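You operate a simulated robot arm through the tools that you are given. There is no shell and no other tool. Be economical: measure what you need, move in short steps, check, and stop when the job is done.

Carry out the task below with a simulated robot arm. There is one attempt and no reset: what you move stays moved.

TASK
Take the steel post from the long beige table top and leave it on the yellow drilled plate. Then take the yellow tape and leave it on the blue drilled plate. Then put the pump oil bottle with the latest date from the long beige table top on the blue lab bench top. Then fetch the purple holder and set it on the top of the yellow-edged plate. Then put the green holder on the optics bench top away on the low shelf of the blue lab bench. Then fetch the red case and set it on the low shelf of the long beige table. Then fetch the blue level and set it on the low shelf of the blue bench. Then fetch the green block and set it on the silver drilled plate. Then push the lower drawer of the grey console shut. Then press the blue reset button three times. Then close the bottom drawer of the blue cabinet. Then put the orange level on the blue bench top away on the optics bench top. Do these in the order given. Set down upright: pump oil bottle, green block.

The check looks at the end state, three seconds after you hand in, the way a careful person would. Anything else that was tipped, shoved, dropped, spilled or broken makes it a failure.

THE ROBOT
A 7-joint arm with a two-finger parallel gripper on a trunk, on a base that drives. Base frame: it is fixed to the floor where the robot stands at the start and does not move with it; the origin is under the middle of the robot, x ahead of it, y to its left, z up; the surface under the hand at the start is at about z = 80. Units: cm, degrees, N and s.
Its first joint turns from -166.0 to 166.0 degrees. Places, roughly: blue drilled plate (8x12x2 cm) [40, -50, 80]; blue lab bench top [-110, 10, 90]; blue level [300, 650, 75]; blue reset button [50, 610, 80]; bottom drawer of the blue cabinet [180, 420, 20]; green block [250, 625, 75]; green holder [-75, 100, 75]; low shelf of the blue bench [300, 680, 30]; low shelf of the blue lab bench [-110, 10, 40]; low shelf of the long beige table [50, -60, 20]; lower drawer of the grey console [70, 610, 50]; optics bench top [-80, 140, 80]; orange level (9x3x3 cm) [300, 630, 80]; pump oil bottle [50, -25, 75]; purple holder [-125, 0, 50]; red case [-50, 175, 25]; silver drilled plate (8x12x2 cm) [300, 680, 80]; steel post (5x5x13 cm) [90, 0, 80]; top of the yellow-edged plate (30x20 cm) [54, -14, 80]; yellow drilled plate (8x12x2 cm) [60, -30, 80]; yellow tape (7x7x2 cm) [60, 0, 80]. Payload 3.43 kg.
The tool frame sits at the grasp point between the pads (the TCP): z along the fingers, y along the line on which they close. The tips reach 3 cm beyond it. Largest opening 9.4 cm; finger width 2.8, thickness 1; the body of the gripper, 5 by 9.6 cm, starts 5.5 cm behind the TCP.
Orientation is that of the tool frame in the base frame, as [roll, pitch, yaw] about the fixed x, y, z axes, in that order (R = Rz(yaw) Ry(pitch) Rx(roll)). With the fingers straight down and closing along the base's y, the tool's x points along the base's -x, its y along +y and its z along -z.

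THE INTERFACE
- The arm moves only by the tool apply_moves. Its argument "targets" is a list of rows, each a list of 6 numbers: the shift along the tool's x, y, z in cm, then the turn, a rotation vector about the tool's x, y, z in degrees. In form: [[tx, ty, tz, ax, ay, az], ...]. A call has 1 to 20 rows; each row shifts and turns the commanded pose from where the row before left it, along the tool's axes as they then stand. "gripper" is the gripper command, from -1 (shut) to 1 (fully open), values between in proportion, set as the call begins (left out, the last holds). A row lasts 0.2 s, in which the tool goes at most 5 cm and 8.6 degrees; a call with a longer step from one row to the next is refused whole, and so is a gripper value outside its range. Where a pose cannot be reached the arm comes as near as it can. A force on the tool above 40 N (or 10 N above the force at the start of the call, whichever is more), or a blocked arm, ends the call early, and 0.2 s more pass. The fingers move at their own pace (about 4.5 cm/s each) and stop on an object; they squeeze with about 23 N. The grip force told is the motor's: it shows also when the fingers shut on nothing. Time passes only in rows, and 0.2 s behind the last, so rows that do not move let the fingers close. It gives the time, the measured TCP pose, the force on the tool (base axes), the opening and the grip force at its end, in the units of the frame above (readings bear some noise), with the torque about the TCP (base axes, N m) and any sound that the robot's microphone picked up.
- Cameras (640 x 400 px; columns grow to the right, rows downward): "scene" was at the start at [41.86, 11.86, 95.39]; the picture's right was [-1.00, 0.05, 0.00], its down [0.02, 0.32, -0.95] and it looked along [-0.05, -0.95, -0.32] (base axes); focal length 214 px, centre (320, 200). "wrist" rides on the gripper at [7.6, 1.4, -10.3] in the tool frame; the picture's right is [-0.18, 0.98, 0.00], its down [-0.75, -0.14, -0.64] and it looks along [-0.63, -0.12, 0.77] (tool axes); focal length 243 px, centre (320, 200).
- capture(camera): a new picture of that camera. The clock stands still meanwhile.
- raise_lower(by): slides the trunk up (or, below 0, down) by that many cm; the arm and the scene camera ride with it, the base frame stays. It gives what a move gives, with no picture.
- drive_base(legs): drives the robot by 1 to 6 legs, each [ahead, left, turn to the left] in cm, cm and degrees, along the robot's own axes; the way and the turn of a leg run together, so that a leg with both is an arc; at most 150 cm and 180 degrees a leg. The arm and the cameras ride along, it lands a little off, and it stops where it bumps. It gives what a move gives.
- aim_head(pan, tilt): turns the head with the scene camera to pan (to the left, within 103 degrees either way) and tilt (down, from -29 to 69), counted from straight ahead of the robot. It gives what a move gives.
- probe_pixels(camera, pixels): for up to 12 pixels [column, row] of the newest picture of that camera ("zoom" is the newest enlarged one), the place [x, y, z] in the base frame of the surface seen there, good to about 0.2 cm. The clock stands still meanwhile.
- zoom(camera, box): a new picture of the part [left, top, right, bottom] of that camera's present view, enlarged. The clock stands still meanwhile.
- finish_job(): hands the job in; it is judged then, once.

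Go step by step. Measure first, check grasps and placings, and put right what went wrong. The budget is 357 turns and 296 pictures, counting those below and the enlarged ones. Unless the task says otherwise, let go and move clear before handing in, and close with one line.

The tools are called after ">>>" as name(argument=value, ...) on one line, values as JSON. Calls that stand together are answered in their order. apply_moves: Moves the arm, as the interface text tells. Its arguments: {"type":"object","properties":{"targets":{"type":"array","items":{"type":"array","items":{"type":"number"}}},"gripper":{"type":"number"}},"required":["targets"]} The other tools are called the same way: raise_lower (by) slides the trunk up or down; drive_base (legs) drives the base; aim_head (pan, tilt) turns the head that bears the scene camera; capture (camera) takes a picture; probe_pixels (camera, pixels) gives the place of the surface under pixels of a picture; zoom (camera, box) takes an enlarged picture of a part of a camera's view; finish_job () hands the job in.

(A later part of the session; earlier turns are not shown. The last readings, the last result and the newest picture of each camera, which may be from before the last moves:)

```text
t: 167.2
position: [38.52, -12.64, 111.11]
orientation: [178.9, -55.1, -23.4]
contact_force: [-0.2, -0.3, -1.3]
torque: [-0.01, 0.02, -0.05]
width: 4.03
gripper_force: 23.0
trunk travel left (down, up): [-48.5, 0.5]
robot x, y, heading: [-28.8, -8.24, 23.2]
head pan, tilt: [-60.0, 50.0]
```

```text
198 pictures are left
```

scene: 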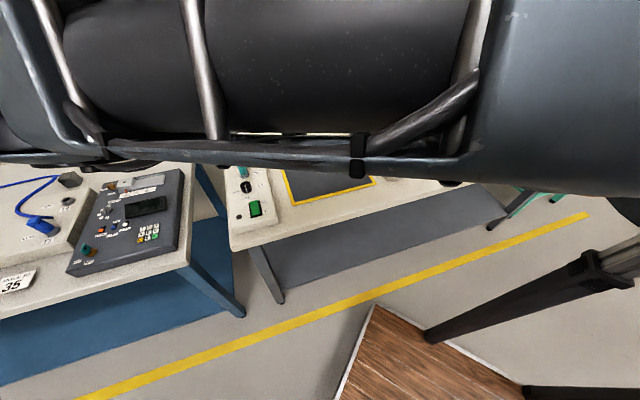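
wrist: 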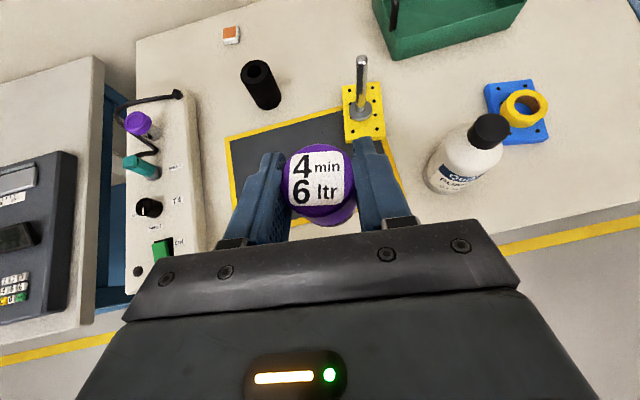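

I'll move forward over the mat and partly down.

>>> apply_moves(targets=[[1.89, -2.1, 2.7, 0, 0, 0], [1.89, -2.1, 2.7, 0, 0, 0], [1.89, -2.1, 2.7, 0, 0, 0], [1.89, -2.1, 2.7, 0, 0, 0], [-3.28, 0, 2.3, 0, 0, 0], [-3.28, 0, 2.3, 0, 0, 0], [-3.28, 0, 2.3, 0, 0, 0], [-3.28, 0, 2.3, 0, 0, 0], [0, 0, 0, 0, 0, 0]])

>>> capture(camera="wrist")

>>> capture(camera="scene")

```text
t: 169.2
position: [53.92, -10.64, 94.76]
orientation: [178.9, -55.0, -23.4]
contact_force: [-0.8, -0.6, -1.2]
torque: [-0.02, -0.01, -0.01]
width: 3.98
gripper_force: 22.2
trunk travel left (down, up): [-48.5, 0.5]
robot x, y, heading: [-28.58, -8.04, 23.1]
head pan, tilt: [-60.0, 50.0]
```

```text
197 pictures are left
```

wrist: 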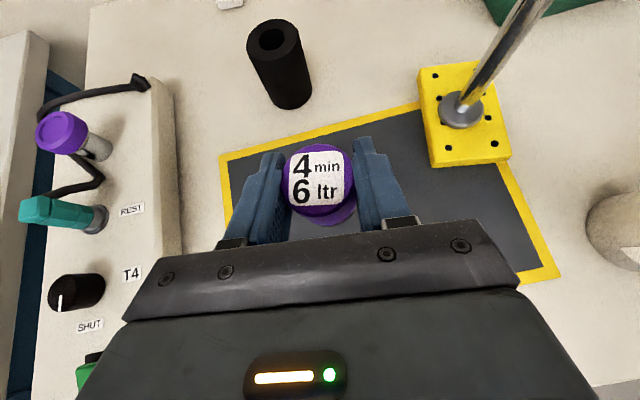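

```text
196 pictures are left
```

scene: 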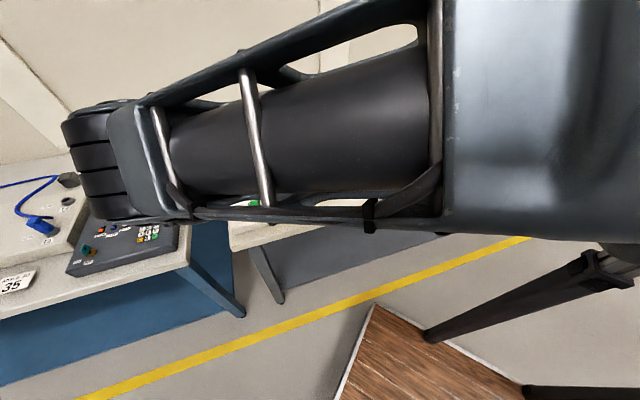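

Over the mat. I'll check the elbow's height before lowering the last 10 cm.

>>> probe_pixels(camera="scene", pixels=[[130, 218], [90, 200], [180, 210], [300, 222], [400, 230]])

>>> apply_moves(targets=[[-3.28, 0, 2.3, 0, 0, 0], [-3.28, 0, 2.3, 0, 0, 0], [-1.5, 0, 1.05, 0, 0, 0], [0, 0, 0, 0, 0, 0]])

>>> capture(camera="wrist")

```text
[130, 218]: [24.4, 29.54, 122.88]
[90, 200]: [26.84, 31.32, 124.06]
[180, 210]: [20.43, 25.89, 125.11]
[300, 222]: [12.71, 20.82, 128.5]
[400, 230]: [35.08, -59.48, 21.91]
```

```text
t: 170.2
position: [53.97, -10.68, 84.98]
orientation: [178.8, -55.1, -23.3]
contact_force: [0.1, -0.4, -1.8]
torque: [-0.01, -0.03, 0.0]
width: 4.02
gripper_force: 22.7
trunk travel left (down, up): [-48.5, 0.5]
robot x, y, heading: [-28.67, -8.12, 23.4]
head pan, tilt: [-60.0, 50.0]
```

```text
195 pictures are left
```

wrist: 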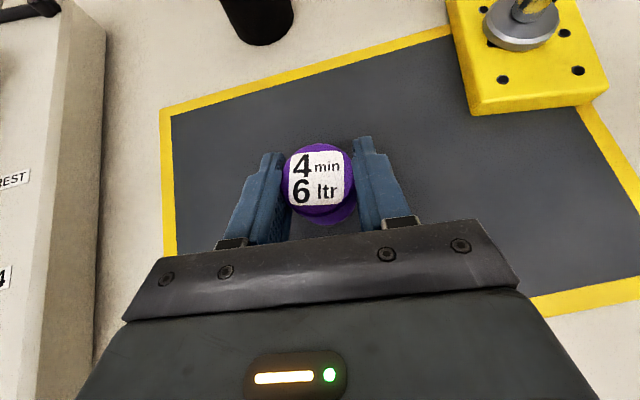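

Nearly down. I'll lower in small steps to contact.

>>> apply_moves(targets=[[-0.66, 0, 0.46, 0, 0, 0], [-0.2, 0, 0.15, 0, 0, 0], [-0.2, 0, 0.15, 0, 0, 0], [0, 0, 0, 0, 0, 0]])

```text
t: 171.2
position: [54.12, -10.77, 83.83]
orientation: [178.7, -55.1, -23.5]
contact_force: [-0.4, 0.7, 0.7]
torque: [0.04, 0.01, 0.03]
width: 4.01
gripper_force: 23.2
trunk travel left (down, up): [-48.5, 0.5]
robot x, y, heading: [-28.92, -7.99, 23.1]
head pan, tilt: [-60.0, 50.0]
```

>>> apply_moves(targets=[[-0.16, 0, 0.12, 0, 0, 0], [-0.16, 0, 0.12, 0, 0, 0], [0, 0, 0, 0, 0, 0]])

```text
t: 172.0
position: [54.08, -10.73, 83.93]
orientation: [178.9, -55.4, -23.5]
contact_force: [-1.6, 2.9, 35.6]
torque: [0.62, -0.23, 0.07]
width: 4.01
gripper_force: 23.1
trunk travel left (down, up): [-48.5, 0.5]
robot x, y, heading: [-28.96, -8.0, 23.2]
head pan, tilt: [-60.0, 50.0]
```

Contact is firm. I'll ease up, open, then retreat along the tool axis.

>>> apply_moves(targets=[[0.22, 0, -0.16, 0, 0, 0], [0, 0, 0, 0, 0, 0]])

>>> apply_moves(targets=[[0, 0, 0, 0, 0, 0], [0, 0, 0, 0, 0, 0], [0, 0, 0, 0, 0, 0]], gripper=0.5)

>>> apply_moves(targets=[[0.5, 0, -3, 0, 0, 0], [0.5, 0, -3, 0, 0, 0], [1, 0, -3, 0, 0, 0], [3, 0, -2, 0, 0, 0], [3.28, 0, -2.3, 0, 0, 0], [3.28, 0, -2.3, 0, 0, 0], [3.28, 0, -2.3, 0, 0, 0]])

>>> capture(camera="wrist")

```text
t: 172.6
position: [54.04, -10.61, 83.74]
orientation: [179.0, -55.2, -23.4]
contact_force: [7.3, -1.4, 17.8]
torque: [0.27, -0.41, -0.11]
width: 4.03
gripper_force: 23.5
trunk travel left (down, up): [-48.5, 0.5]
robot x, y, heading: [-28.52, -7.85, 23.5]
head pan, tilt: [-60.0, 50.0]
```

```text
t: 173.4
position: [54.0, -10.75, 83.75]
orientation: [178.8, -55.0, -23.3]
contact_force: [-0.5, -0.1, 0.3]
torque: [0.02, -0.01, 0.04]
width: 7.04
gripper_force: 0.2
trunk travel left (down, up): [-48.5, 0.5]
robot x, y, heading: [-28.75, -8.24, 23.4]
head pan, tilt: [-60.0, 50.0]
```

```text
t: 175.0
position: [48.48, -8.16, 106.38]
orientation: [178.9, -55.0, -23.5]
contact_force: [0.4, -0.5, -0.8]
torque: [-0.01, -0.01, -0.01]
width: 7.03
gripper_force: 0.1
trunk travel left (down, up): [-48.5, 0.5]
robot x, y, heading: [-28.25, -8.12, 23.4]
head pan, tilt: [-60.0, 50.0]
```

```text
194 pictures are left
```

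wrist: 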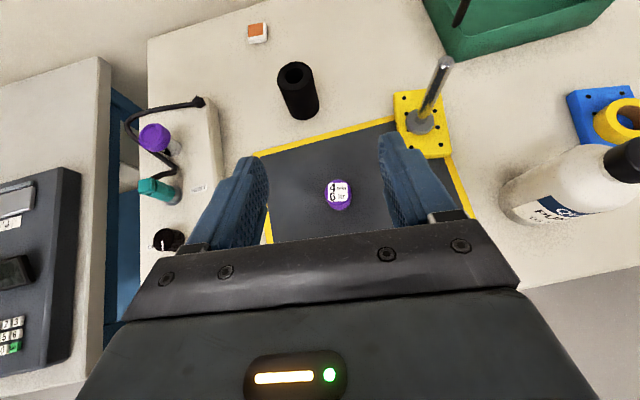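

Purple holder is placed. Next is the green holder on the optics bench, so I'll look left.

>>> aim_head(pan=100, tilt=15)

>>> capture(camera="scene")

>>> aim_head(pan=55, tilt=15)

>>> capture(camera="scene")

```text
t: 177.5
position: [48.48, -8.19, 106.43]
orientation: [178.9, -55.1, -23.4]
contact_force: [-0.1, 0.7, -0.1]
torque: [-0.01, 0.0, -0.01]
width: 7.04
gripper_force: 0.1
trunk travel left (down, up): [-48.5, 0.5]
robot x, y, heading: [-29.05, -7.83, 23.1]
head pan, tilt: [100.0, 15.0]
```

```text
193 pictures are left
```

scene: 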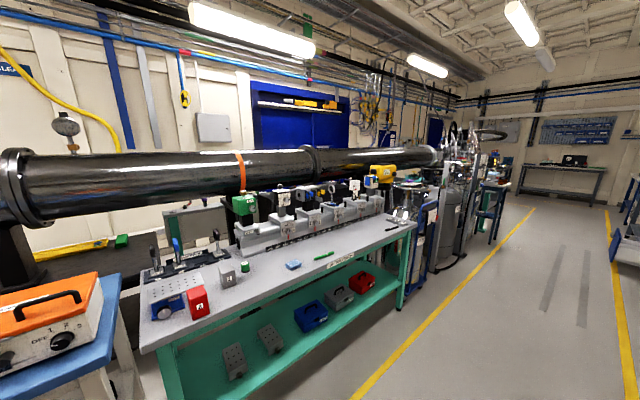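

```text
t: 178.6
position: [48.55, -8.14, 106.35]
orientation: [178.9, -55.1, -23.4]
contact_force: [0.6, -0.1, 0.7]
torque: [-0.01, 0.0, 0.03]
width: 7.04
gripper_force: 0.0
trunk travel left (down, up): [-48.5, 0.5]
robot x, y, heading: [-28.53, -8.07, 23.6]
head pan, tilt: [55.0, 15.0]
```

```text
192 pictures are left
```

scene: 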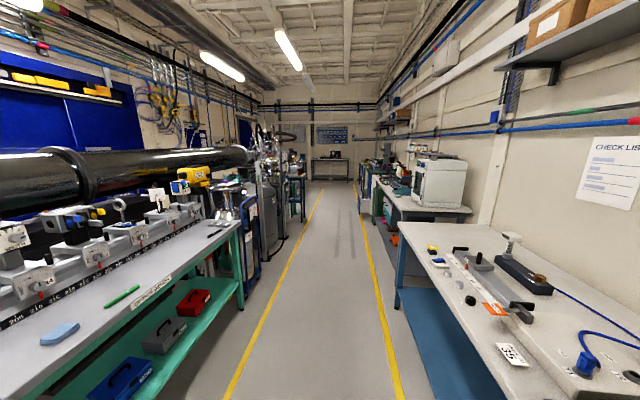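

The optics bench is the long teal-legged one, with a small green object at (245,266) and the red case at (362,282). I'll turn the head back, zoom and probe.

>>> aim_head(pan=100, tilt=15)

>>> capture(camera="scene")

>>> probe_pixels(camera="scene", pixels=[[245, 266], [227, 272], [199, 300], [292, 265], [362, 280], [340, 293], [311, 315], [322, 253], [250, 300], [390, 235], [145, 345], [150, 300]])

>>> zoom(camera="scene", box=[130, 160, 420, 390])

```text
t: 179.7
position: [48.6, -8.21, 106.31]
orientation: [178.8, -55.1, -23.4]
contact_force: [-0.2, -0.8, 0.3]
torque: [-0.02, 0.03, -0.02]
width: 7.07
gripper_force: 0.1
trunk travel left (down, up): [-48.5, 0.5]
robot x, y, heading: [-28.69, -8.1, 23.2]
head pan, tilt: [100.0, 15.0]
```

```text
191 pictures are left
```

scene: 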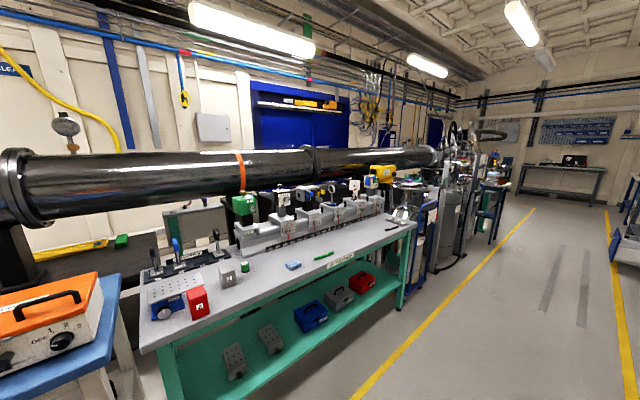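

```text
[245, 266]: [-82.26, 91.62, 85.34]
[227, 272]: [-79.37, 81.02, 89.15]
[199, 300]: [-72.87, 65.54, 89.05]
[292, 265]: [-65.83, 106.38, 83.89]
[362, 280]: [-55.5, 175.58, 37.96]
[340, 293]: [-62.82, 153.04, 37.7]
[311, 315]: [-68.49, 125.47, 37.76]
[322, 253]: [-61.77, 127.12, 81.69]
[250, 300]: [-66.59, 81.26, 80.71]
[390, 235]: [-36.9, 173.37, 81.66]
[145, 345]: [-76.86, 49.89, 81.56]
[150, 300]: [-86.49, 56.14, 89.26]
```

```text
1.74 times, centred on (275, 275) of scene
```

zoom: 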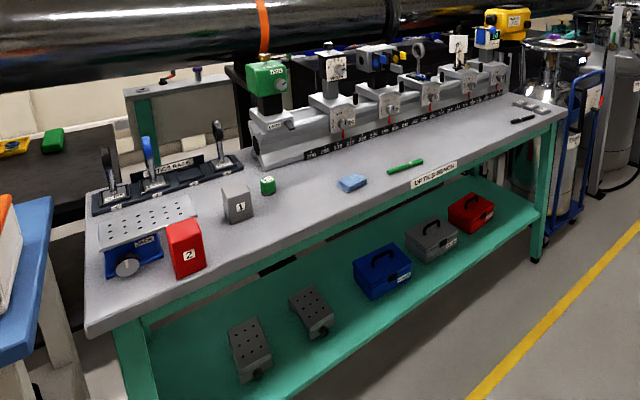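

Green holder (1... block 11 cm away) is at (-82.5,92) on the optics bench top (z 81.7). I'll check the aisle width before driving.

>>> aim_head(pan=50, tilt=30)

>>> capture(camera="scene")

```text
t: 180.9
position: [48.58, -8.16, 106.33]
orientation: [179.0, -55.1, -23.4]
contact_force: [0.0, -0.6, 0.8]
torque: [-0.01, -0.03, 0.01]
width: 7.04
gripper_force: 0.0
trunk travel left (down, up): [-48.5, 0.5]
robot x, y, heading: [-28.91, -7.61, 23.4]
head pan, tilt: [50.0, 30.0]
```

```text
189 pictures are left
```

scene: 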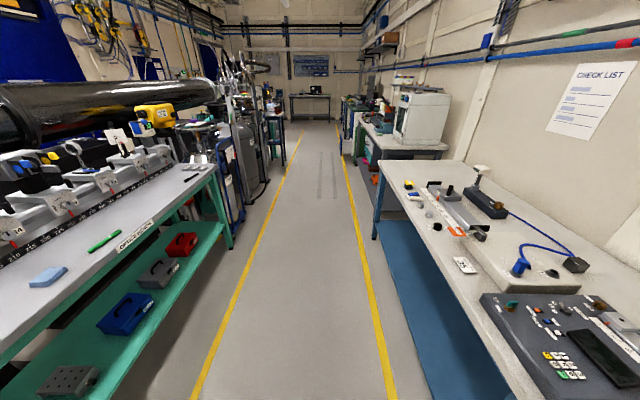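

>>> probe_pixels(camera="scene", pixels=[[378, 180], [500, 380], [450, 290], [385, 350], [355, 220], [200, 360], [250, 260], [230, 240], [180, 245], [375, 235], [470, 395], [340, 165]])

```text
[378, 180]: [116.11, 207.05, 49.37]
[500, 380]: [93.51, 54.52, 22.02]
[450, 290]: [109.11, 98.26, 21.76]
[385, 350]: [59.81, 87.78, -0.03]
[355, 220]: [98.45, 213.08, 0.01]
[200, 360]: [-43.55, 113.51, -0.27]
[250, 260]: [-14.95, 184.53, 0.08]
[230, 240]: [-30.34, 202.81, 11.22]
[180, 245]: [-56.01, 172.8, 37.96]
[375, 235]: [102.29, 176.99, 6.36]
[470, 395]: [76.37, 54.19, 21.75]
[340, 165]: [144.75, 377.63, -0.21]
```

The aisle is wide enough. I'll turn right 120°, drive up the aisle to about (14,84), and finish the turn there.

>>> drive_base(legs=[[0, 0, -120], [-96.3, 31.5, 0]])

>>> drive_base(legs=[[0, 0, -56]])

>>> aim_head(pan=-60, tilt=35)

>>> capture(camera="scene")

>>> capture(camera="wrist")

```text
t: 191.3
position: [-23.56, 17.98, 106.42]
orientation: [178.9, -55.1, -144.6]
contact_force: [0.3, -0.5, -0.1]
torque: [0.01, -0.01, -0.01]
width: 7.04
gripper_force: 0.1
trunk travel left (down, up): [-48.5, 0.5]
robot x, y, heading: [16.65, 84.37, -97.8]
head pan, tilt: [50.0, 30.0]
```

```text
t: 194.2
position: [-60.65, 81.55, 106.39]
orientation: [178.9, -55.0, 158.6]
contact_force: [0.5, -0.3, 0.0]
torque: [0.01, -0.02, 0.01]
width: 7.06
gripper_force: 0.1
trunk travel left (down, up): [-48.5, 0.5]
robot x, y, heading: [16.68, 83.85, -154.8]
head pan, tilt: [50.0, 30.0]
```

```text
t: 196.1
position: [-60.68, 81.54, 106.48]
orientation: [178.9, -55.2, 158.6]
contact_force: [0.7, -0.2, 0.0]
torque: [0.01, 0.0, 0.01]
width: 7.07
gripper_force: 0.2
trunk travel left (down, up): [-48.5, 0.5]
robot x, y, heading: [16.46, 84.06, -154.7]
head pan, tilt: [-60.0, 35.0]
```

```text
188 pictures are left
```

scene: 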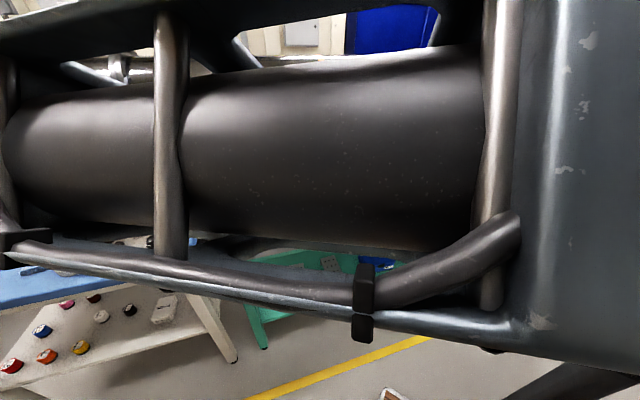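

```text
187 pictures are left
```

wrist: 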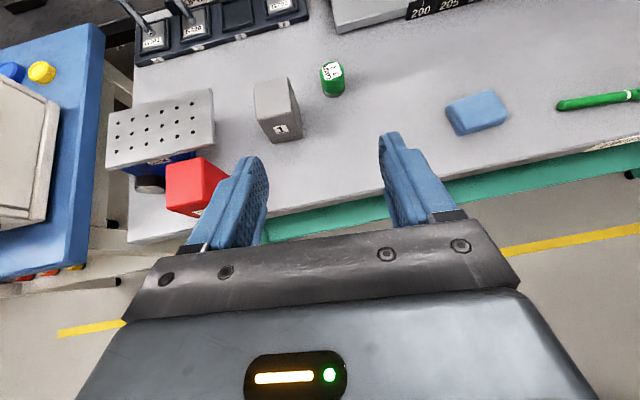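

Green holder is at (332,78) in the wrist view. Probing.

>>> probe_pixels(camera="wrist", pixels=[[332, 71], [321, 75], [343, 72], [331, 90], [277, 85], [300, 128], [340, 120], [250, 15]])

>>> probe_pixels(camera="scene", pixels=[[20, 250], [100, 260], [300, 290], [5, 215]])

```text
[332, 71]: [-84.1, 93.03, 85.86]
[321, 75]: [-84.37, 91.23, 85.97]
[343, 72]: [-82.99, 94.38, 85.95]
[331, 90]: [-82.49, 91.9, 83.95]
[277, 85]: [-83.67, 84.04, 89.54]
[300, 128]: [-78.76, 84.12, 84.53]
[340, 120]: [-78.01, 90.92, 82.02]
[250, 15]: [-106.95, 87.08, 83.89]
```

```text
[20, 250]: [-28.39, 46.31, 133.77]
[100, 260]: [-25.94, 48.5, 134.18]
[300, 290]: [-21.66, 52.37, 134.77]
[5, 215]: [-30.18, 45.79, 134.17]
```

Holder centre ≈(-83.7,92.8), top 85.95; block "1" is 6.3 cm to its left. I'll narrow the opening to 6 cm and go above it.

>>> apply_moves(targets=[[2.44, 0.35, 3.48, 0, 0, 0], [2.44, 0.35, 3.48, 0, 0, 0], [2.44, 0.35, 3.48, 0, 0, 0], [2.44, 0.35, 3.48, 0, 0, 0], [2.44, 0.35, 3.48, 0, 0, 0], [2.44, 0.35, 3.48, 0, 0, 0], [-2.6, 0, 1.8, 0, 0, 0], [-3.15, 0, 2.21, 0, 0, 0], [-3.15, 0, 2.21, 0, 0, 0], [0, 0, 0, 0, 0, 0]], gripper=0.3)

>>> capture(camera="wrist")

```text
t: 198.3
position: [-83.57, 93.34, 95.61]
orientation: [178.9, -55.1, 158.5]
contact_force: [0.2, -0.2, 1.1]
torque: [-0.01, -0.02, -0.04]
width: 6.11
gripper_force: 0.0
trunk travel left (down, up): [-48.5, 0.5]
robot x, y, heading: [16.75, 83.83, -154.8]
head pan, tilt: [-60.0, 35.0]
```

```text
186 pictures are left
```

wrist: 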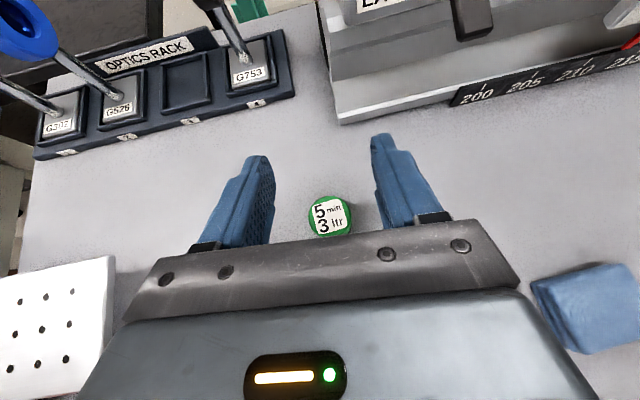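

I'll descend further and recheck alignment.

>>> apply_moves(targets=[[-2.6, 0, 1.85, 0, 0, 0], [-2.6, 0, 1.85, 0, 0, 0], [0, 0, 0, 0, 0, 0]])

>>> capture(camera="wrist")

```text
t: 199.1
position: [-83.57, 93.33, 89.19]
orientation: [178.8, -55.1, 158.6]
contact_force: [-0.1, -0.1, 0.4]
torque: [-0.01, 0.04, 0.03]
width: 6.09
gripper_force: 0.1
trunk travel left (down, up): [-48.5, 0.5]
robot x, y, heading: [16.34, 83.87, -154.6]
head pan, tilt: [-60.0, 35.0]
```

```text
185 pictures are left
```

wrist: 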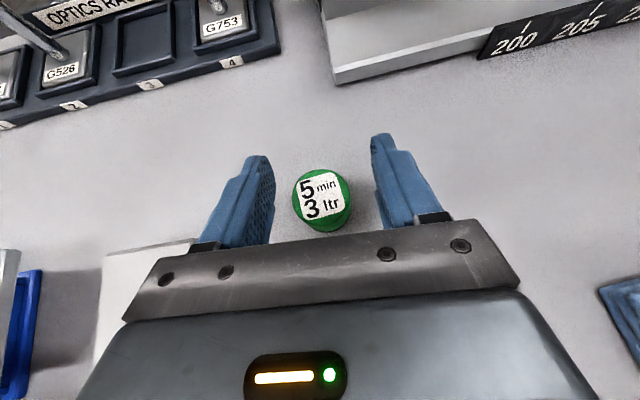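

Aligned (holder at col 322). Descend 4 cm and close.

>>> apply_moves(targets=[[-1.7, -0.2, 1.2, 0, 0, 0], [-1.53, 0, 1.07, 0, 0, 0], [0, 0, 0, 0, 0, 0]])

>>> apply_moves(targets=[[0, 0, 0, 0, 0, 0], [0, 0, 0, 0, 0, 0], [0, 0, 0, 0, 0, 0], [0, 0, 0, 0, 0, 0]], gripper=-1)

>>> apply_moves(targets=[[2.6, 0, -1.85, 0, 0, 0], [2.6, 0, -1.85, 0, 0, 0], [2.6, 0, -1.85, 0, 0, 0], [0, 0, 0, 0, 0, 0]])

>>> capture(camera="wrist")

```text
t: 199.9
position: [-83.46, 93.13, 85.23]
orientation: [178.9, -55.1, 158.6]
contact_force: [0.8, 0.4, 0.2]
torque: [-0.01, 0.0, 0.02]
width: 6.1
gripper_force: 0.0
trunk travel left (down, up): [-48.5, 0.5]
robot x, y, heading: [16.67, 84.09, -154.7]
head pan, tilt: [-60.0, 35.0]
```

```text
t: 200.9
position: [-83.5, 93.07, 85.52]
orientation: [178.9, -55.2, 158.6]
contact_force: [-1.9, 1.5, 12.6]
torque: [0.01, 0.39, -0.06]
width: 3.9
gripper_force: 23.3
trunk travel left (down, up): [-48.5, 0.5]
robot x, y, heading: [16.82, 83.98, -154.6]
head pan, tilt: [-60.0, 35.0]
```

```text
t: 201.9
position: [-83.39, 92.95, 94.79]
orientation: [178.8, -55.0, 158.7]
contact_force: [-0.2, 0.3, -0.6]
torque: [0.03, 0.01, 0.0]
width: 3.87
gripper_force: 22.5
trunk travel left (down, up): [-48.5, 0.5]
robot x, y, heading: [16.53, 83.87, -155.0]
head pan, tilt: [-60.0, 35.0]
```

```text
184 pictures are left
```

wrist: 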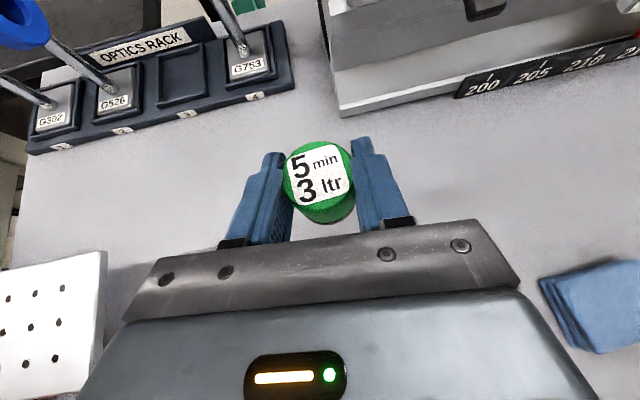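

Green holder held. I'll lift and retract to a safe pose.

>>> apply_moves(targets=[[3.15, 0, -2.21, 0, 0, 0], [3.15, 0, -2.21, 0, 0, 0], [3.15, 0, -2.21, 0, 0, 0], [-2.44, 0, -3.48, 0, 0, 0], [-2.44, 0, -3.48, 0, 0, 0], [-2.44, 0, -3.48, 0, 0, 0], [-2.44, 0, -3.48, 0, 0, 0], [-2.44, 0, -3.48, 0, 0, 0], [-2.44, 0, -3.48, 0, 0, 0], [-2.44, 0, -3.48, 0, 0, 0]])

>>> capture(camera="wrist")

```text
t: 204.1
position: [-56.12, 81.61, 106.55]
orientation: [178.9, -55.1, 158.6]
contact_force: [-0.3, -0.2, -1.5]
torque: [0.01, -0.01, 0.0]
width: 3.88
gripper_force: 22.6
trunk travel left (down, up): [-48.5, 0.5]
robot x, y, heading: [16.63, 83.71, -154.7]
head pan, tilt: [-60.0, 35.0]
```

```text
183 pictures are left
```

wrist: 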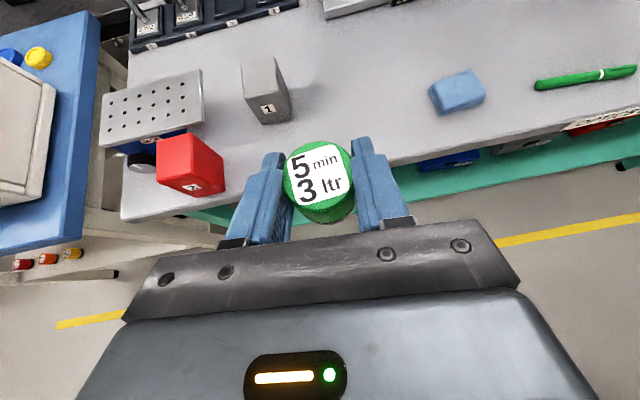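

Block "1" is undisturbed. I'll turn left 50°, then drive back down the aisle to in front of the lab bench.

>>> drive_base(legs=[[0, 0, 50], [81.2, -7.9, 0]])

>>> raise_lower(by=-40)

```text
t: 210.8
position: [-55.17, -51.83, 106.5]
orientation: [178.9, -55.1, -150.4]
contact_force: [-0.7, 0.2, -2.3]
torque: [0.01, -0.01, -0.01]
width: 3.86
gripper_force: 23.5
trunk travel left (down, up): [-48.5, 0.5]
robot x, y, heading: [-11.12, 6.28, -103.7]
head pan, tilt: [-60.0, 35.0]
```

```text
t: 214.6
position: [-55.19, -51.7, 66.5]
orientation: [179.0, -55.1, -150.4]
contact_force: [-0.4, -0.4, -0.7]
torque: [0.01, 0.01, -0.03]
width: 3.84
gripper_force: 22.8
trunk travel left (down, up): [-8.5, 40.5]
robot x, y, heading: [-11.36, 6.33, -103.6]
head pan, tilt: [-60.0, 35.0]
```

>>> raise_lower(by=-8)

>>> drive_base(legs=[[0, 0, -42.7]])

>>> capture(camera="wrist")

>>> capture(camera="scene")

```text
t: 215.8
position: [-55.18, -51.81, 58.55]
orientation: [178.8, -55.2, -150.3]
contact_force: [-0.2, 0.4, 0.2]
torque: [0.02, 0.0, 0.01]
width: 3.84
gripper_force: 23.0
trunk travel left (down, up): [-0.5, 48.5]
robot x, y, heading: [-11.4, 6.29, -103.6]
head pan, tilt: [-60.0, 35.0]
```

```text
t: 218.2
position: [-82.91, -6.38, 58.43]
orientation: [178.8, -55.1, 166.7]
contact_force: [0.3, 0.0, -0.4]
torque: [-0.02, 0.02, 0.04]
width: 3.87
gripper_force: 22.3
trunk travel left (down, up): [-0.5, 48.5]
robot x, y, heading: [-11.54, 6.59, -146.7]
head pan, tilt: [-60.0, 35.0]
```

```text
182 pictures are left
```

wrist: 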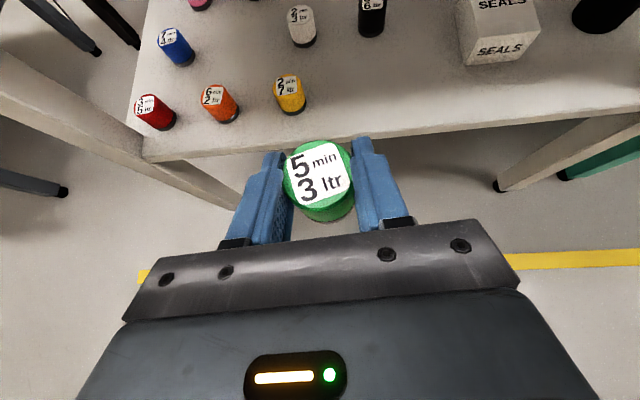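

```text
181 pictures are left
```

scene: 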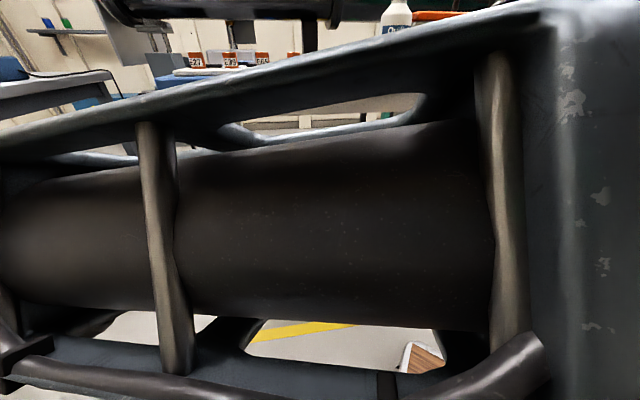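

I'll probe the free area right of the yellow holder.

>>> probe_pixels(camera="wrist", pixels=[[385, 90], [380, 122], [292, 105], [288, 82], [371, 30], [500, 62], [460, 60], [420, 80]])

```text
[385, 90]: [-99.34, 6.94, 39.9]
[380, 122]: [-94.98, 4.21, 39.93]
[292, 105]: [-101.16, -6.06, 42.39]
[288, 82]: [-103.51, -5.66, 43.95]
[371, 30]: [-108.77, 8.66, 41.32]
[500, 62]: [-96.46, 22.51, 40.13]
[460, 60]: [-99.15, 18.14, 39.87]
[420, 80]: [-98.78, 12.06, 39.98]
```

Target spot is (-100,5). Lower, shift right 7 and go in.

>>> apply_moves(targets=[[-2.6, 2.4, 1.82, 0, 0, 0], [-2.6, 2.4, 1.82, 0, 0, 0], [-2.6, 2.4, 1.82, 0, 0, 0], [2.21, 0, 3.16, 0, 0, 0], [2.21, 0, 3.16, 0, 0, 0], [2.21, 0, 3.16, 0, 0, 0], [2.21, 0, 3.16, 0, 0, 0], [2.21, 0, 3.16, 0, 0, 0], [0, 0, 0, 0, 0, 0]])

>>> capture(camera="wrist")

>>> capture(camera="scene")

```text
t: 220.2
position: [-99.99, 5.51, 48.93]
orientation: [178.9, -55.2, 166.7]
contact_force: [-0.5, 0.4, -1.1]
torque: [0.04, -0.01, 0.01]
width: 3.82
gripper_force: 23.0
trunk travel left (down, up): [-0.5, 48.5]
robot x, y, heading: [-11.01, 6.14, -146.8]
head pan, tilt: [-60.0, 35.0]
```

```text
180 pictures are left
```

wrist: 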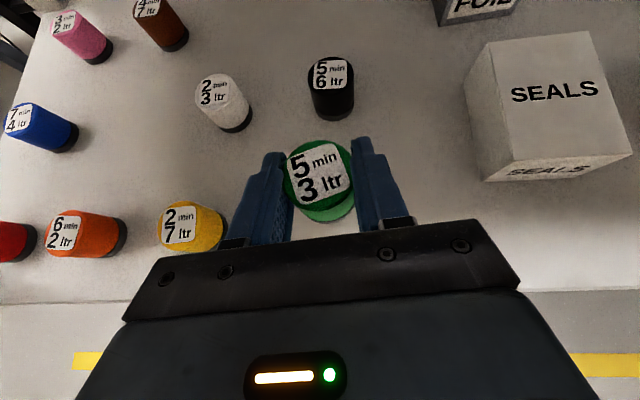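

```text
179 pictures are left
```

scene: 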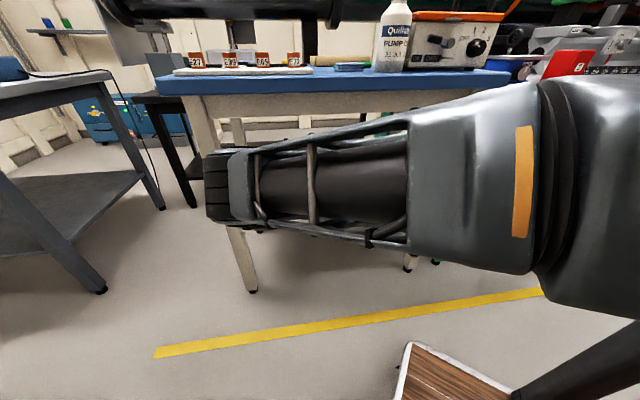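

Clear. Descend to contact.

>>> apply_moves(targets=[[-1.6, 0, 1.12, 0, 0, 0], [-1.6, 0, 1.12, 0, 0, 0], [-0.9, 0, 0.63, 0, 0, 0], [0, 0, 0, 0, 0, 0]])

>>> apply_moves(targets=[[-0.2, 0, 0.14, 0, 0, 0], [-0.2, 0, 0.14, 0, 0, 0], [-0.2, 0, 0.14, 0, 0, 0], [0, 0, 0, 0, 0, 0]])

```text
t: 221.2
position: [-99.92, 5.57, 43.96]
orientation: [178.9, -55.1, 166.8]
contact_force: [0.4, 0.1, -1.0]
torque: [0.01, 0.01, 0.03]
width: 3.81
gripper_force: 23.1
trunk travel left (down, up): [-0.5, 48.5]
robot x, y, heading: [-11.22, 6.06, -146.8]
head pan, tilt: [-60.0, 35.0]
```

```text
t: 222.2
position: [-99.88, 5.61, 43.52]
orientation: [178.9, -55.2, 166.6]
contact_force: [0.3, -0.1, 16.0]
torque: [-0.09, 0.37, -0.03]
width: 3.8
gripper_force: 23.1
trunk travel left (down, up): [-0.5, 48.5]
robot x, y, heading: [-11.24, 6.04, -146.5]
head pan, tilt: [-60.0, 35.0]
```

Contact is made. Open and withdraw.

>>> apply_moves(targets=[[0, 0, 0, 0, 0, 0], [0, 0, 0, 0, 0, 0], [0, 0, 0, 0, 0, 0]], gripper=0.3)

>>> apply_moves(targets=[[0.6, 0, -2.8, 0, 0, 0], [0.6, 0, -2.8, 0, 0, 0], [0.6, 0, -2.8, 0, 0, 0], [0, 0, -3.5, 0, 0, 0], [-1.5, 0, -3.5, 0, 0, 0], [-2.2, 0, -3.16, 0, 0, 0], [0, 0, 0, 0, 0, 0]])

>>> capture(camera="wrist")

```text
t: 222.9
position: [-99.8, 5.56, 43.29]
orientation: [178.7, -55.1, 166.7]
contact_force: [-0.9, -1.0, 4.9]
torque: [-0.13, 0.06, -0.04]
width: 6.17
gripper_force: 0.6
trunk travel left (down, up): [-0.5, 48.5]
robot x, y, heading: [-11.36, 6.33, -146.7]
head pan, tilt: [-60.0, 35.0]
```

```text
t: 224.6
position: [-84.05, 1.49, 52.34]
orientation: [178.9, -55.1, 166.7]
contact_force: [0.1, 0.3, 1.7]
torque: [0.01, 0.02, 0.0]
width: 6.12
gripper_force: 0.1
trunk travel left (down, up): [-0.5, 48.5]
robot x, y, heading: [-11.31, 6.34, -146.6]
head pan, tilt: [-60.0, 35.0]
```

```text
178 pictures are left
```

wrist: 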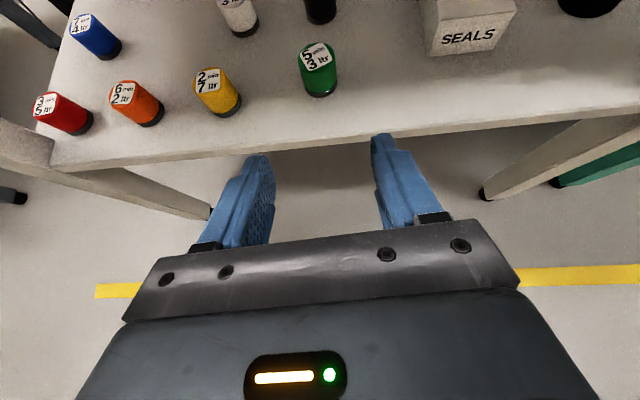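

Green holder stands on the shelf. Next is the red case. I'll retract, turn, raise the trunk, and drive up the aisle.

>>> apply_moves(targets=[[-2.2, 0, -3.16, 0, 0, 0], [-2.2, 0, -3.16, 0, 0, 0], [0, 0, 0, 0, 0, 0]])

>>> raise_lower(by=38)

>>> drive_base(legs=[[0, 0, 43], [-85.5, 6.7, 0], [-85.5, 6.7, 0]])

>>> aim_head(pan=-80, tilt=30)

>>> capture(camera="scene")

```text
t: 225.3
position: [-76.41, -0.38, 52.46]
orientation: [178.9, -55.1, 166.8]
contact_force: [0.3, 0.0, -0.5]
torque: [-0.01, -0.01, -0.01]
width: 6.14
gripper_force: 0.0
trunk travel left (down, up): [-0.5, 48.5]
robot x, y, heading: [-11.17, 6.08, -147.1]
head pan, tilt: [-60.0, 35.0]
```

```text
t: 229.0
position: [-76.5, -0.39, 90.43]
orientation: [178.9, -55.1, 166.7]
contact_force: [0.4, 0.6, -0.6]
torque: [0.0, 0.0, -0.01]
width: 6.12
gripper_force: 0.0
trunk travel left (down, up): [-38.5, 10.5]
robot x, y, heading: [-11.11, 6.7, -146.7]
head pan, tilt: [-60.0, 35.0]
```

```text
t: 239.7
position: [-4.13, 119.81, 90.34]
orientation: [178.9, -55.0, -149.6]
contact_force: [-0.1, -0.2, 0.9]
torque: [0.0, -0.01, -0.01]
width: 6.11
gripper_force: 0.0
trunk travel left (down, up): [-38.5, 10.5]
robot x, y, heading: [38.39, 170.1, -102.9]
head pan, tilt: [-60.0, 35.0]
```

```text
t: 240.5
position: [-4.37, 119.86, 90.23]
orientation: [178.9, -55.1, -149.6]
contact_force: [-0.7, 1.1, 0.6]
torque: [0.02, 0.0, -0.03]
width: 6.12
gripper_force: 0.0
trunk travel left (down, up): [-38.5, 10.5]
robot x, y, heading: [38.74, 169.5, -103.0]
head pan, tilt: [-80.0, 30.0]
```

```text
177 pictures are left
```

scene: 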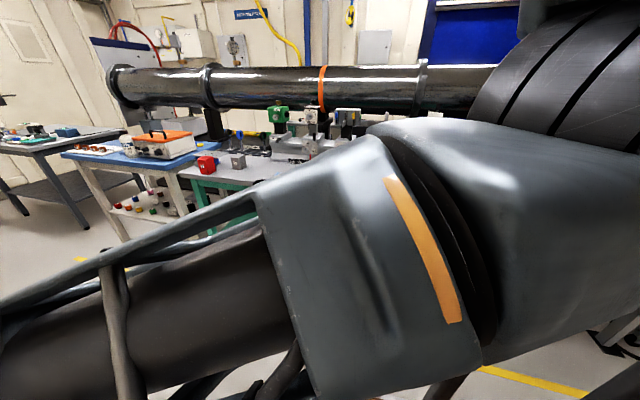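

I'll lower the trunk here in the aisle, then turn right to face the optics bench shelf.

>>> raise_lower(by=-38)

>>> drive_base(legs=[[0, 0, -48]])

>>> capture(camera="wrist")

>>> aim_head(pan=-20, tilt=40)

>>> capture(camera="scene")

```text
t: 244.2
position: [-4.3, 119.69, 52.46]
orientation: [178.9, -55.0, -149.6]
contact_force: [0.1, -0.5, 0.3]
torque: [-0.02, -0.03, 0.01]
width: 6.12
gripper_force: 0.1
trunk travel left (down, up): [-0.5, 48.5]
robot x, y, heading: [38.5, 169.65, -102.7]
head pan, tilt: [-80.0, 30.0]
```

```text
t: 246.8
position: [-27.24, 168.24, 52.39]
orientation: [178.9, -55.1, 162.1]
contact_force: [0.4, -0.5, -0.3]
torque: [-0.01, 0.01, -0.01]
width: 6.1
gripper_force: 0.0
trunk travel left (down, up): [-0.5, 48.5]
robot x, y, heading: [38.67, 169.59, -151.4]
head pan, tilt: [-80.0, 30.0]
```

```text
176 pictures are left
```

wrist: 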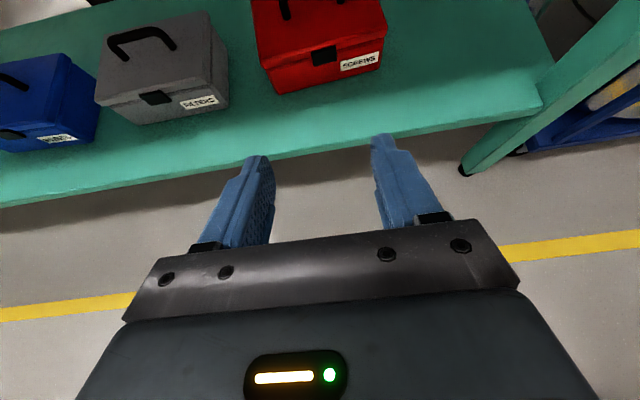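

```text
t: 248.1
position: [-27.2, 168.22, 52.32]
orientation: [178.8, -55.2, 162.1]
contact_force: [0.1, -0.2, 0.5]
torque: [0.0, -0.01, 0.02]
width: 6.09
gripper_force: 0.0
trunk travel left (down, up): [-0.5, 48.5]
robot x, y, heading: [38.31, 169.84, -151.2]
head pan, tilt: [-20.0, 40.0]
```

```text
175 pictures are left
```

scene: 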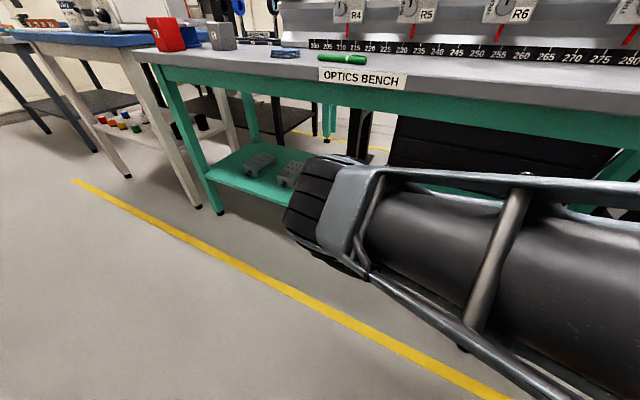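

Red case is at (320,45) in the wrist view. I'll raise the hand a bit and probe for its size and handle.

>>> apply_moves(targets=[[3.28, 0, -2.3, 0, 0, 0], [3.28, 0, -2.3, 0, 0, 0], [3.28, 0, -2.3, 0, 0, 0], [0, 0, 0, 0, 0, 0]])

>>> capture(camera="wrist")

```text
t: 249.1
position: [-28.87, 168.88, 63.07]
orientation: [178.9, -55.0, 162.1]
contact_force: [-0.7, -0.3, -1.1]
torque: [-0.03, 0.0, 0.01]
width: 6.13
gripper_force: 0.0
out of reach, approached as far as the arm can: row 3
trunk travel left (down, up): [-0.5, 48.5]
robot x, y, heading: [38.21, 169.6, -151.1]
head pan, tilt: [-20.0, 40.0]
```

```text
174 pictures are left
```

wrist: 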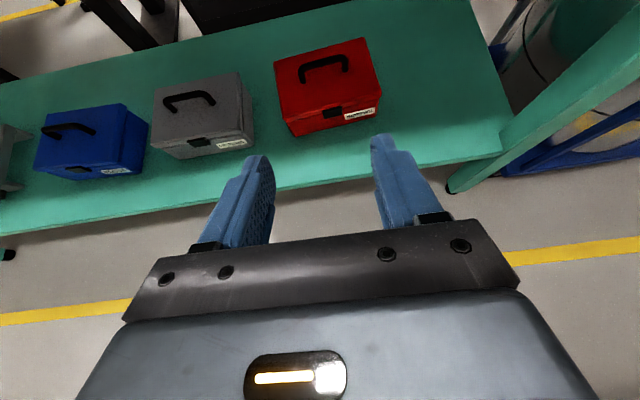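

>>> zoom(camera="wrist", box=[250, 20, 410, 150])

>>> probe_pixels(camera="wrist", pixels=[[293, 135], [382, 115], [285, 110], [380, 93], [276, 65], [365, 42], [324, 60], [305, 75], [345, 68], [330, 90], [340, 150]])

```text
3.08 times, centred on (330, 85) of wrist
```

zoom: 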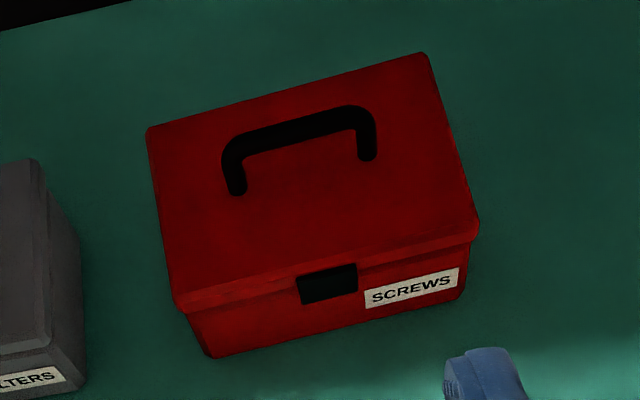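

```text
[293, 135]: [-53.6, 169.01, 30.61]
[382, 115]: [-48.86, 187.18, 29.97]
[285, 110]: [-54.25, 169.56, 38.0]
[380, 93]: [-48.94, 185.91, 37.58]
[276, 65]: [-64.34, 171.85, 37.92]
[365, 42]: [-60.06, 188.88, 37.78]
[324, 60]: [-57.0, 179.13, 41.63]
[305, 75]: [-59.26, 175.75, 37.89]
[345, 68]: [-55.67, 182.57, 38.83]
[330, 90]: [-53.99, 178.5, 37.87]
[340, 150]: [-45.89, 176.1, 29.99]
```

The case (17×11×8 cm, shelf z 30) has a handle about 7.5 cm long along its width, top at 41.7. I can pinch the handle across its ends. I'll move closer above it.

>>> apply_moves(targets=[[-3.28, 0.3, 2.3, 0, 0, 0], [-3.28, 0.3, 2.3, 0, 0, 0], [-2.4, 0.3, 1.7, 0, 0, 0], [2.21, 0, 3.16, 0, 0, 0], [2.21, 0, 3.16, 0, 0, 0], [2.21, 0, 3.16, 0, 0, 0], [2.21, 0, 3.16, 0, 0, 0], [0, 0, 0, 0, 0, 0]], gripper=1)

>>> capture(camera="wrist")

>>> capture(camera="scene")

```text
t: 250.9
position: [-43.61, 174.74, 52.2]
orientation: [178.9, -55.1, 162.1]
contact_force: [-0.6, -0.7, -0.5]
torque: [0.01, 0.01, -0.01]
width: 9.41
gripper_force: 0.1
trunk travel left (down, up): [-0.5, 48.5]
robot x, y, heading: [38.48, 169.7, -151.0]
head pan, tilt: [-20.0, 40.0]
```

```text
172 pictures are left
```

wrist: 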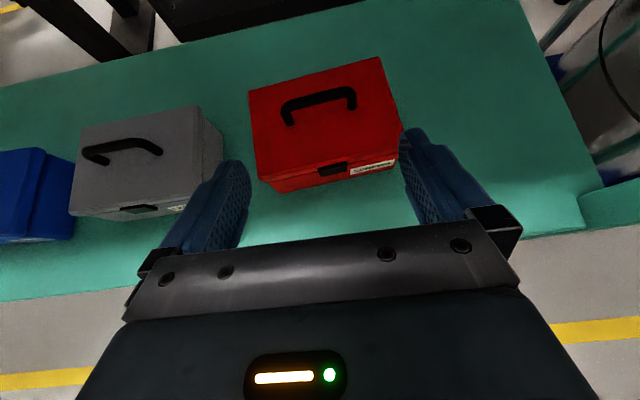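

```text
171 pictures are left
```

scene: 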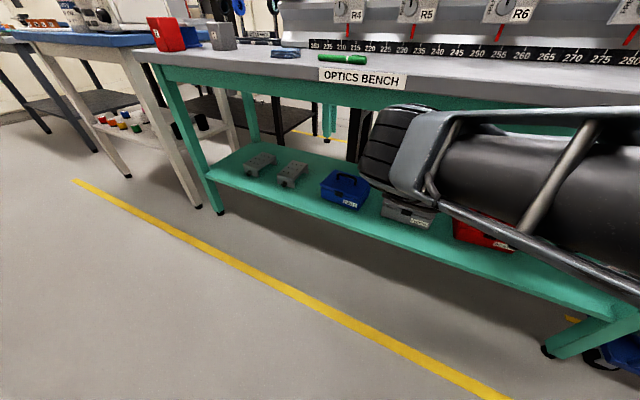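

>>> probe_pixels(camera="scene", pixels=[[380, 140], [400, 195], [420, 110], [350, 100]])

>>> probe_pixels(camera="wrist", pixels=[[320, 98], [288, 112], [287, 122], [352, 95], [353, 106], [305, 101], [338, 93], [320, 130], [316, 80]])

>>> zoom(camera="wrist", box=[240, 50, 410, 200])

```text
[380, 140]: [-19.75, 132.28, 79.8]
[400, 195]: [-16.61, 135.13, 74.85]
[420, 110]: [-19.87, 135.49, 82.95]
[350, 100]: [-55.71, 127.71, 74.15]
```

```text
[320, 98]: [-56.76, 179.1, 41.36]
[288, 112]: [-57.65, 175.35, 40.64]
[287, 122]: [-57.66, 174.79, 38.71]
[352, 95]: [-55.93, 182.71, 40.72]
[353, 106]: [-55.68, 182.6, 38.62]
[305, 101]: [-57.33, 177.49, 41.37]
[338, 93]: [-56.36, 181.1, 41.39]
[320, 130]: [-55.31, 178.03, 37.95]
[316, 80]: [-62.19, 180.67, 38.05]
```

```text
2.67 times, centred on (325, 125) of wrist
```

zoom: 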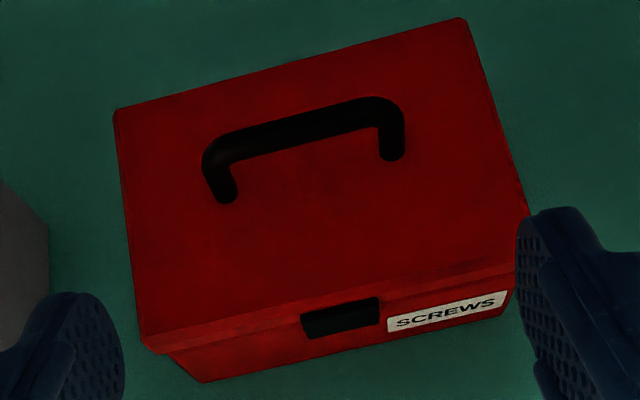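

The handle's outer length is ≈8.7 cm and the opening is 9.4, so it's tight but feasible. I'll correct yaw by 3.8° and roll by 1°, then move above it and look closely.

>>> apply_moves(targets=[[0, 0, 0, 4.2, 0, -2.2], [2.0, 0.2, 2.9, 0, 0, 0], [2.0, 0.2, 2.9, 0, 0, 0], [2.0, 0.2, 2.9, 0, 0, 0], [2.0, 0.1, 2.9, 0, 0, 0], [-1.64, 0, 1.15, 0, 0, 0], [-1.64, 0, 1.15, 0, 0, 0], [0, 0, 0, 0, 0, 0]])

>>> capture(camera="wrist")

```text
t: 252.7
position: [-56.99, 178.79, 48.25]
orientation: [179.9, -55.0, 165.9]
contact_force: [0.1, 0.6, 0.8]
torque: [-0.01, 0.02, 0.02]
width: 9.42
gripper_force: 0.1
trunk travel left (down, up): [-0.5, 48.5]
robot x, y, heading: [38.21, 170.11, -151.0]
head pan, tilt: [-20.0, 40.0]
```

```text
169 pictures are left
```

wrist: 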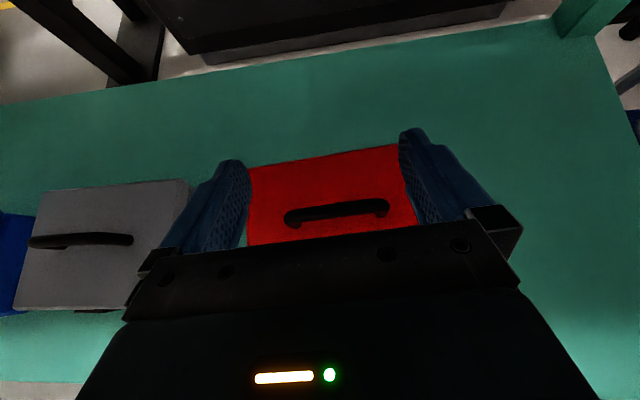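

>>> probe_pixels(camera="wrist", pixels=[[287, 216], [386, 206], [337, 209], [291, 213], [381, 204], [340, 225]])

>>> zoom(camera="wrist", box=[200, 120, 460, 260])

```text
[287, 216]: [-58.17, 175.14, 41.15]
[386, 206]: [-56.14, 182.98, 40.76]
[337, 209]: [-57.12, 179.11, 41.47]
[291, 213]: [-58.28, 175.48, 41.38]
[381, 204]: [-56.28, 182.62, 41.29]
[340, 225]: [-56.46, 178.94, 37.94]
```

```text
2.46 times, centred on (330, 190) of wrist
```

zoom: 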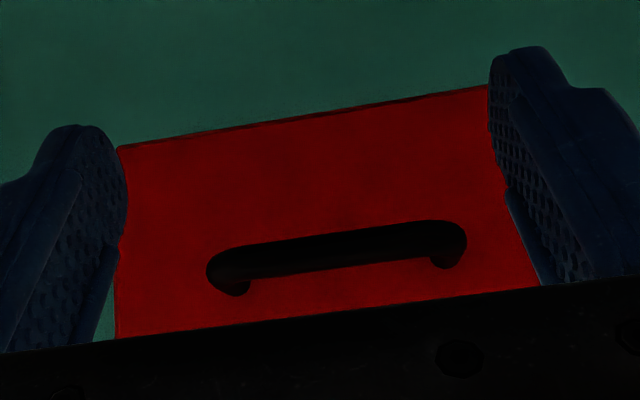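

Handle centre is (-57.2,179.1), length ≈8.3 cm. I'll fine-align by 0.25 and descend.

>>> apply_moves(targets=[[-1.5, 0.25, 1.35, 0, 0, 0], [-1.64, 0, 1.15, 0, 0, 0], [-1.64, 0, 1.15, 0, 0, 0], [0, 0, 0, 0, 0, 0]])

>>> capture(camera="wrist")

```text
t: 253.7
position: [-57.25, 179.23, 42.3]
orientation: [179.9, -55.1, 165.8]
contact_force: [0.6, -0.1, 0.8]
torque: [-0.01, 0.01, 0.0]
width: 9.4
gripper_force: 0.0
trunk travel left (down, up): [-0.5, 48.5]
robot x, y, heading: [38.47, 169.89, -151.0]
head pan, tilt: [-20.0, 40.0]
```

```text
167 pictures are left
```

wrist: 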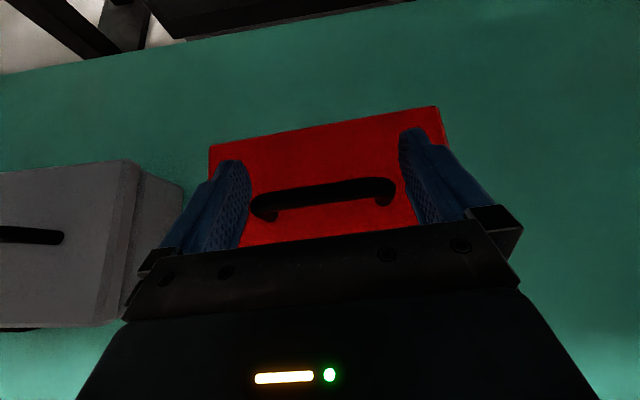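

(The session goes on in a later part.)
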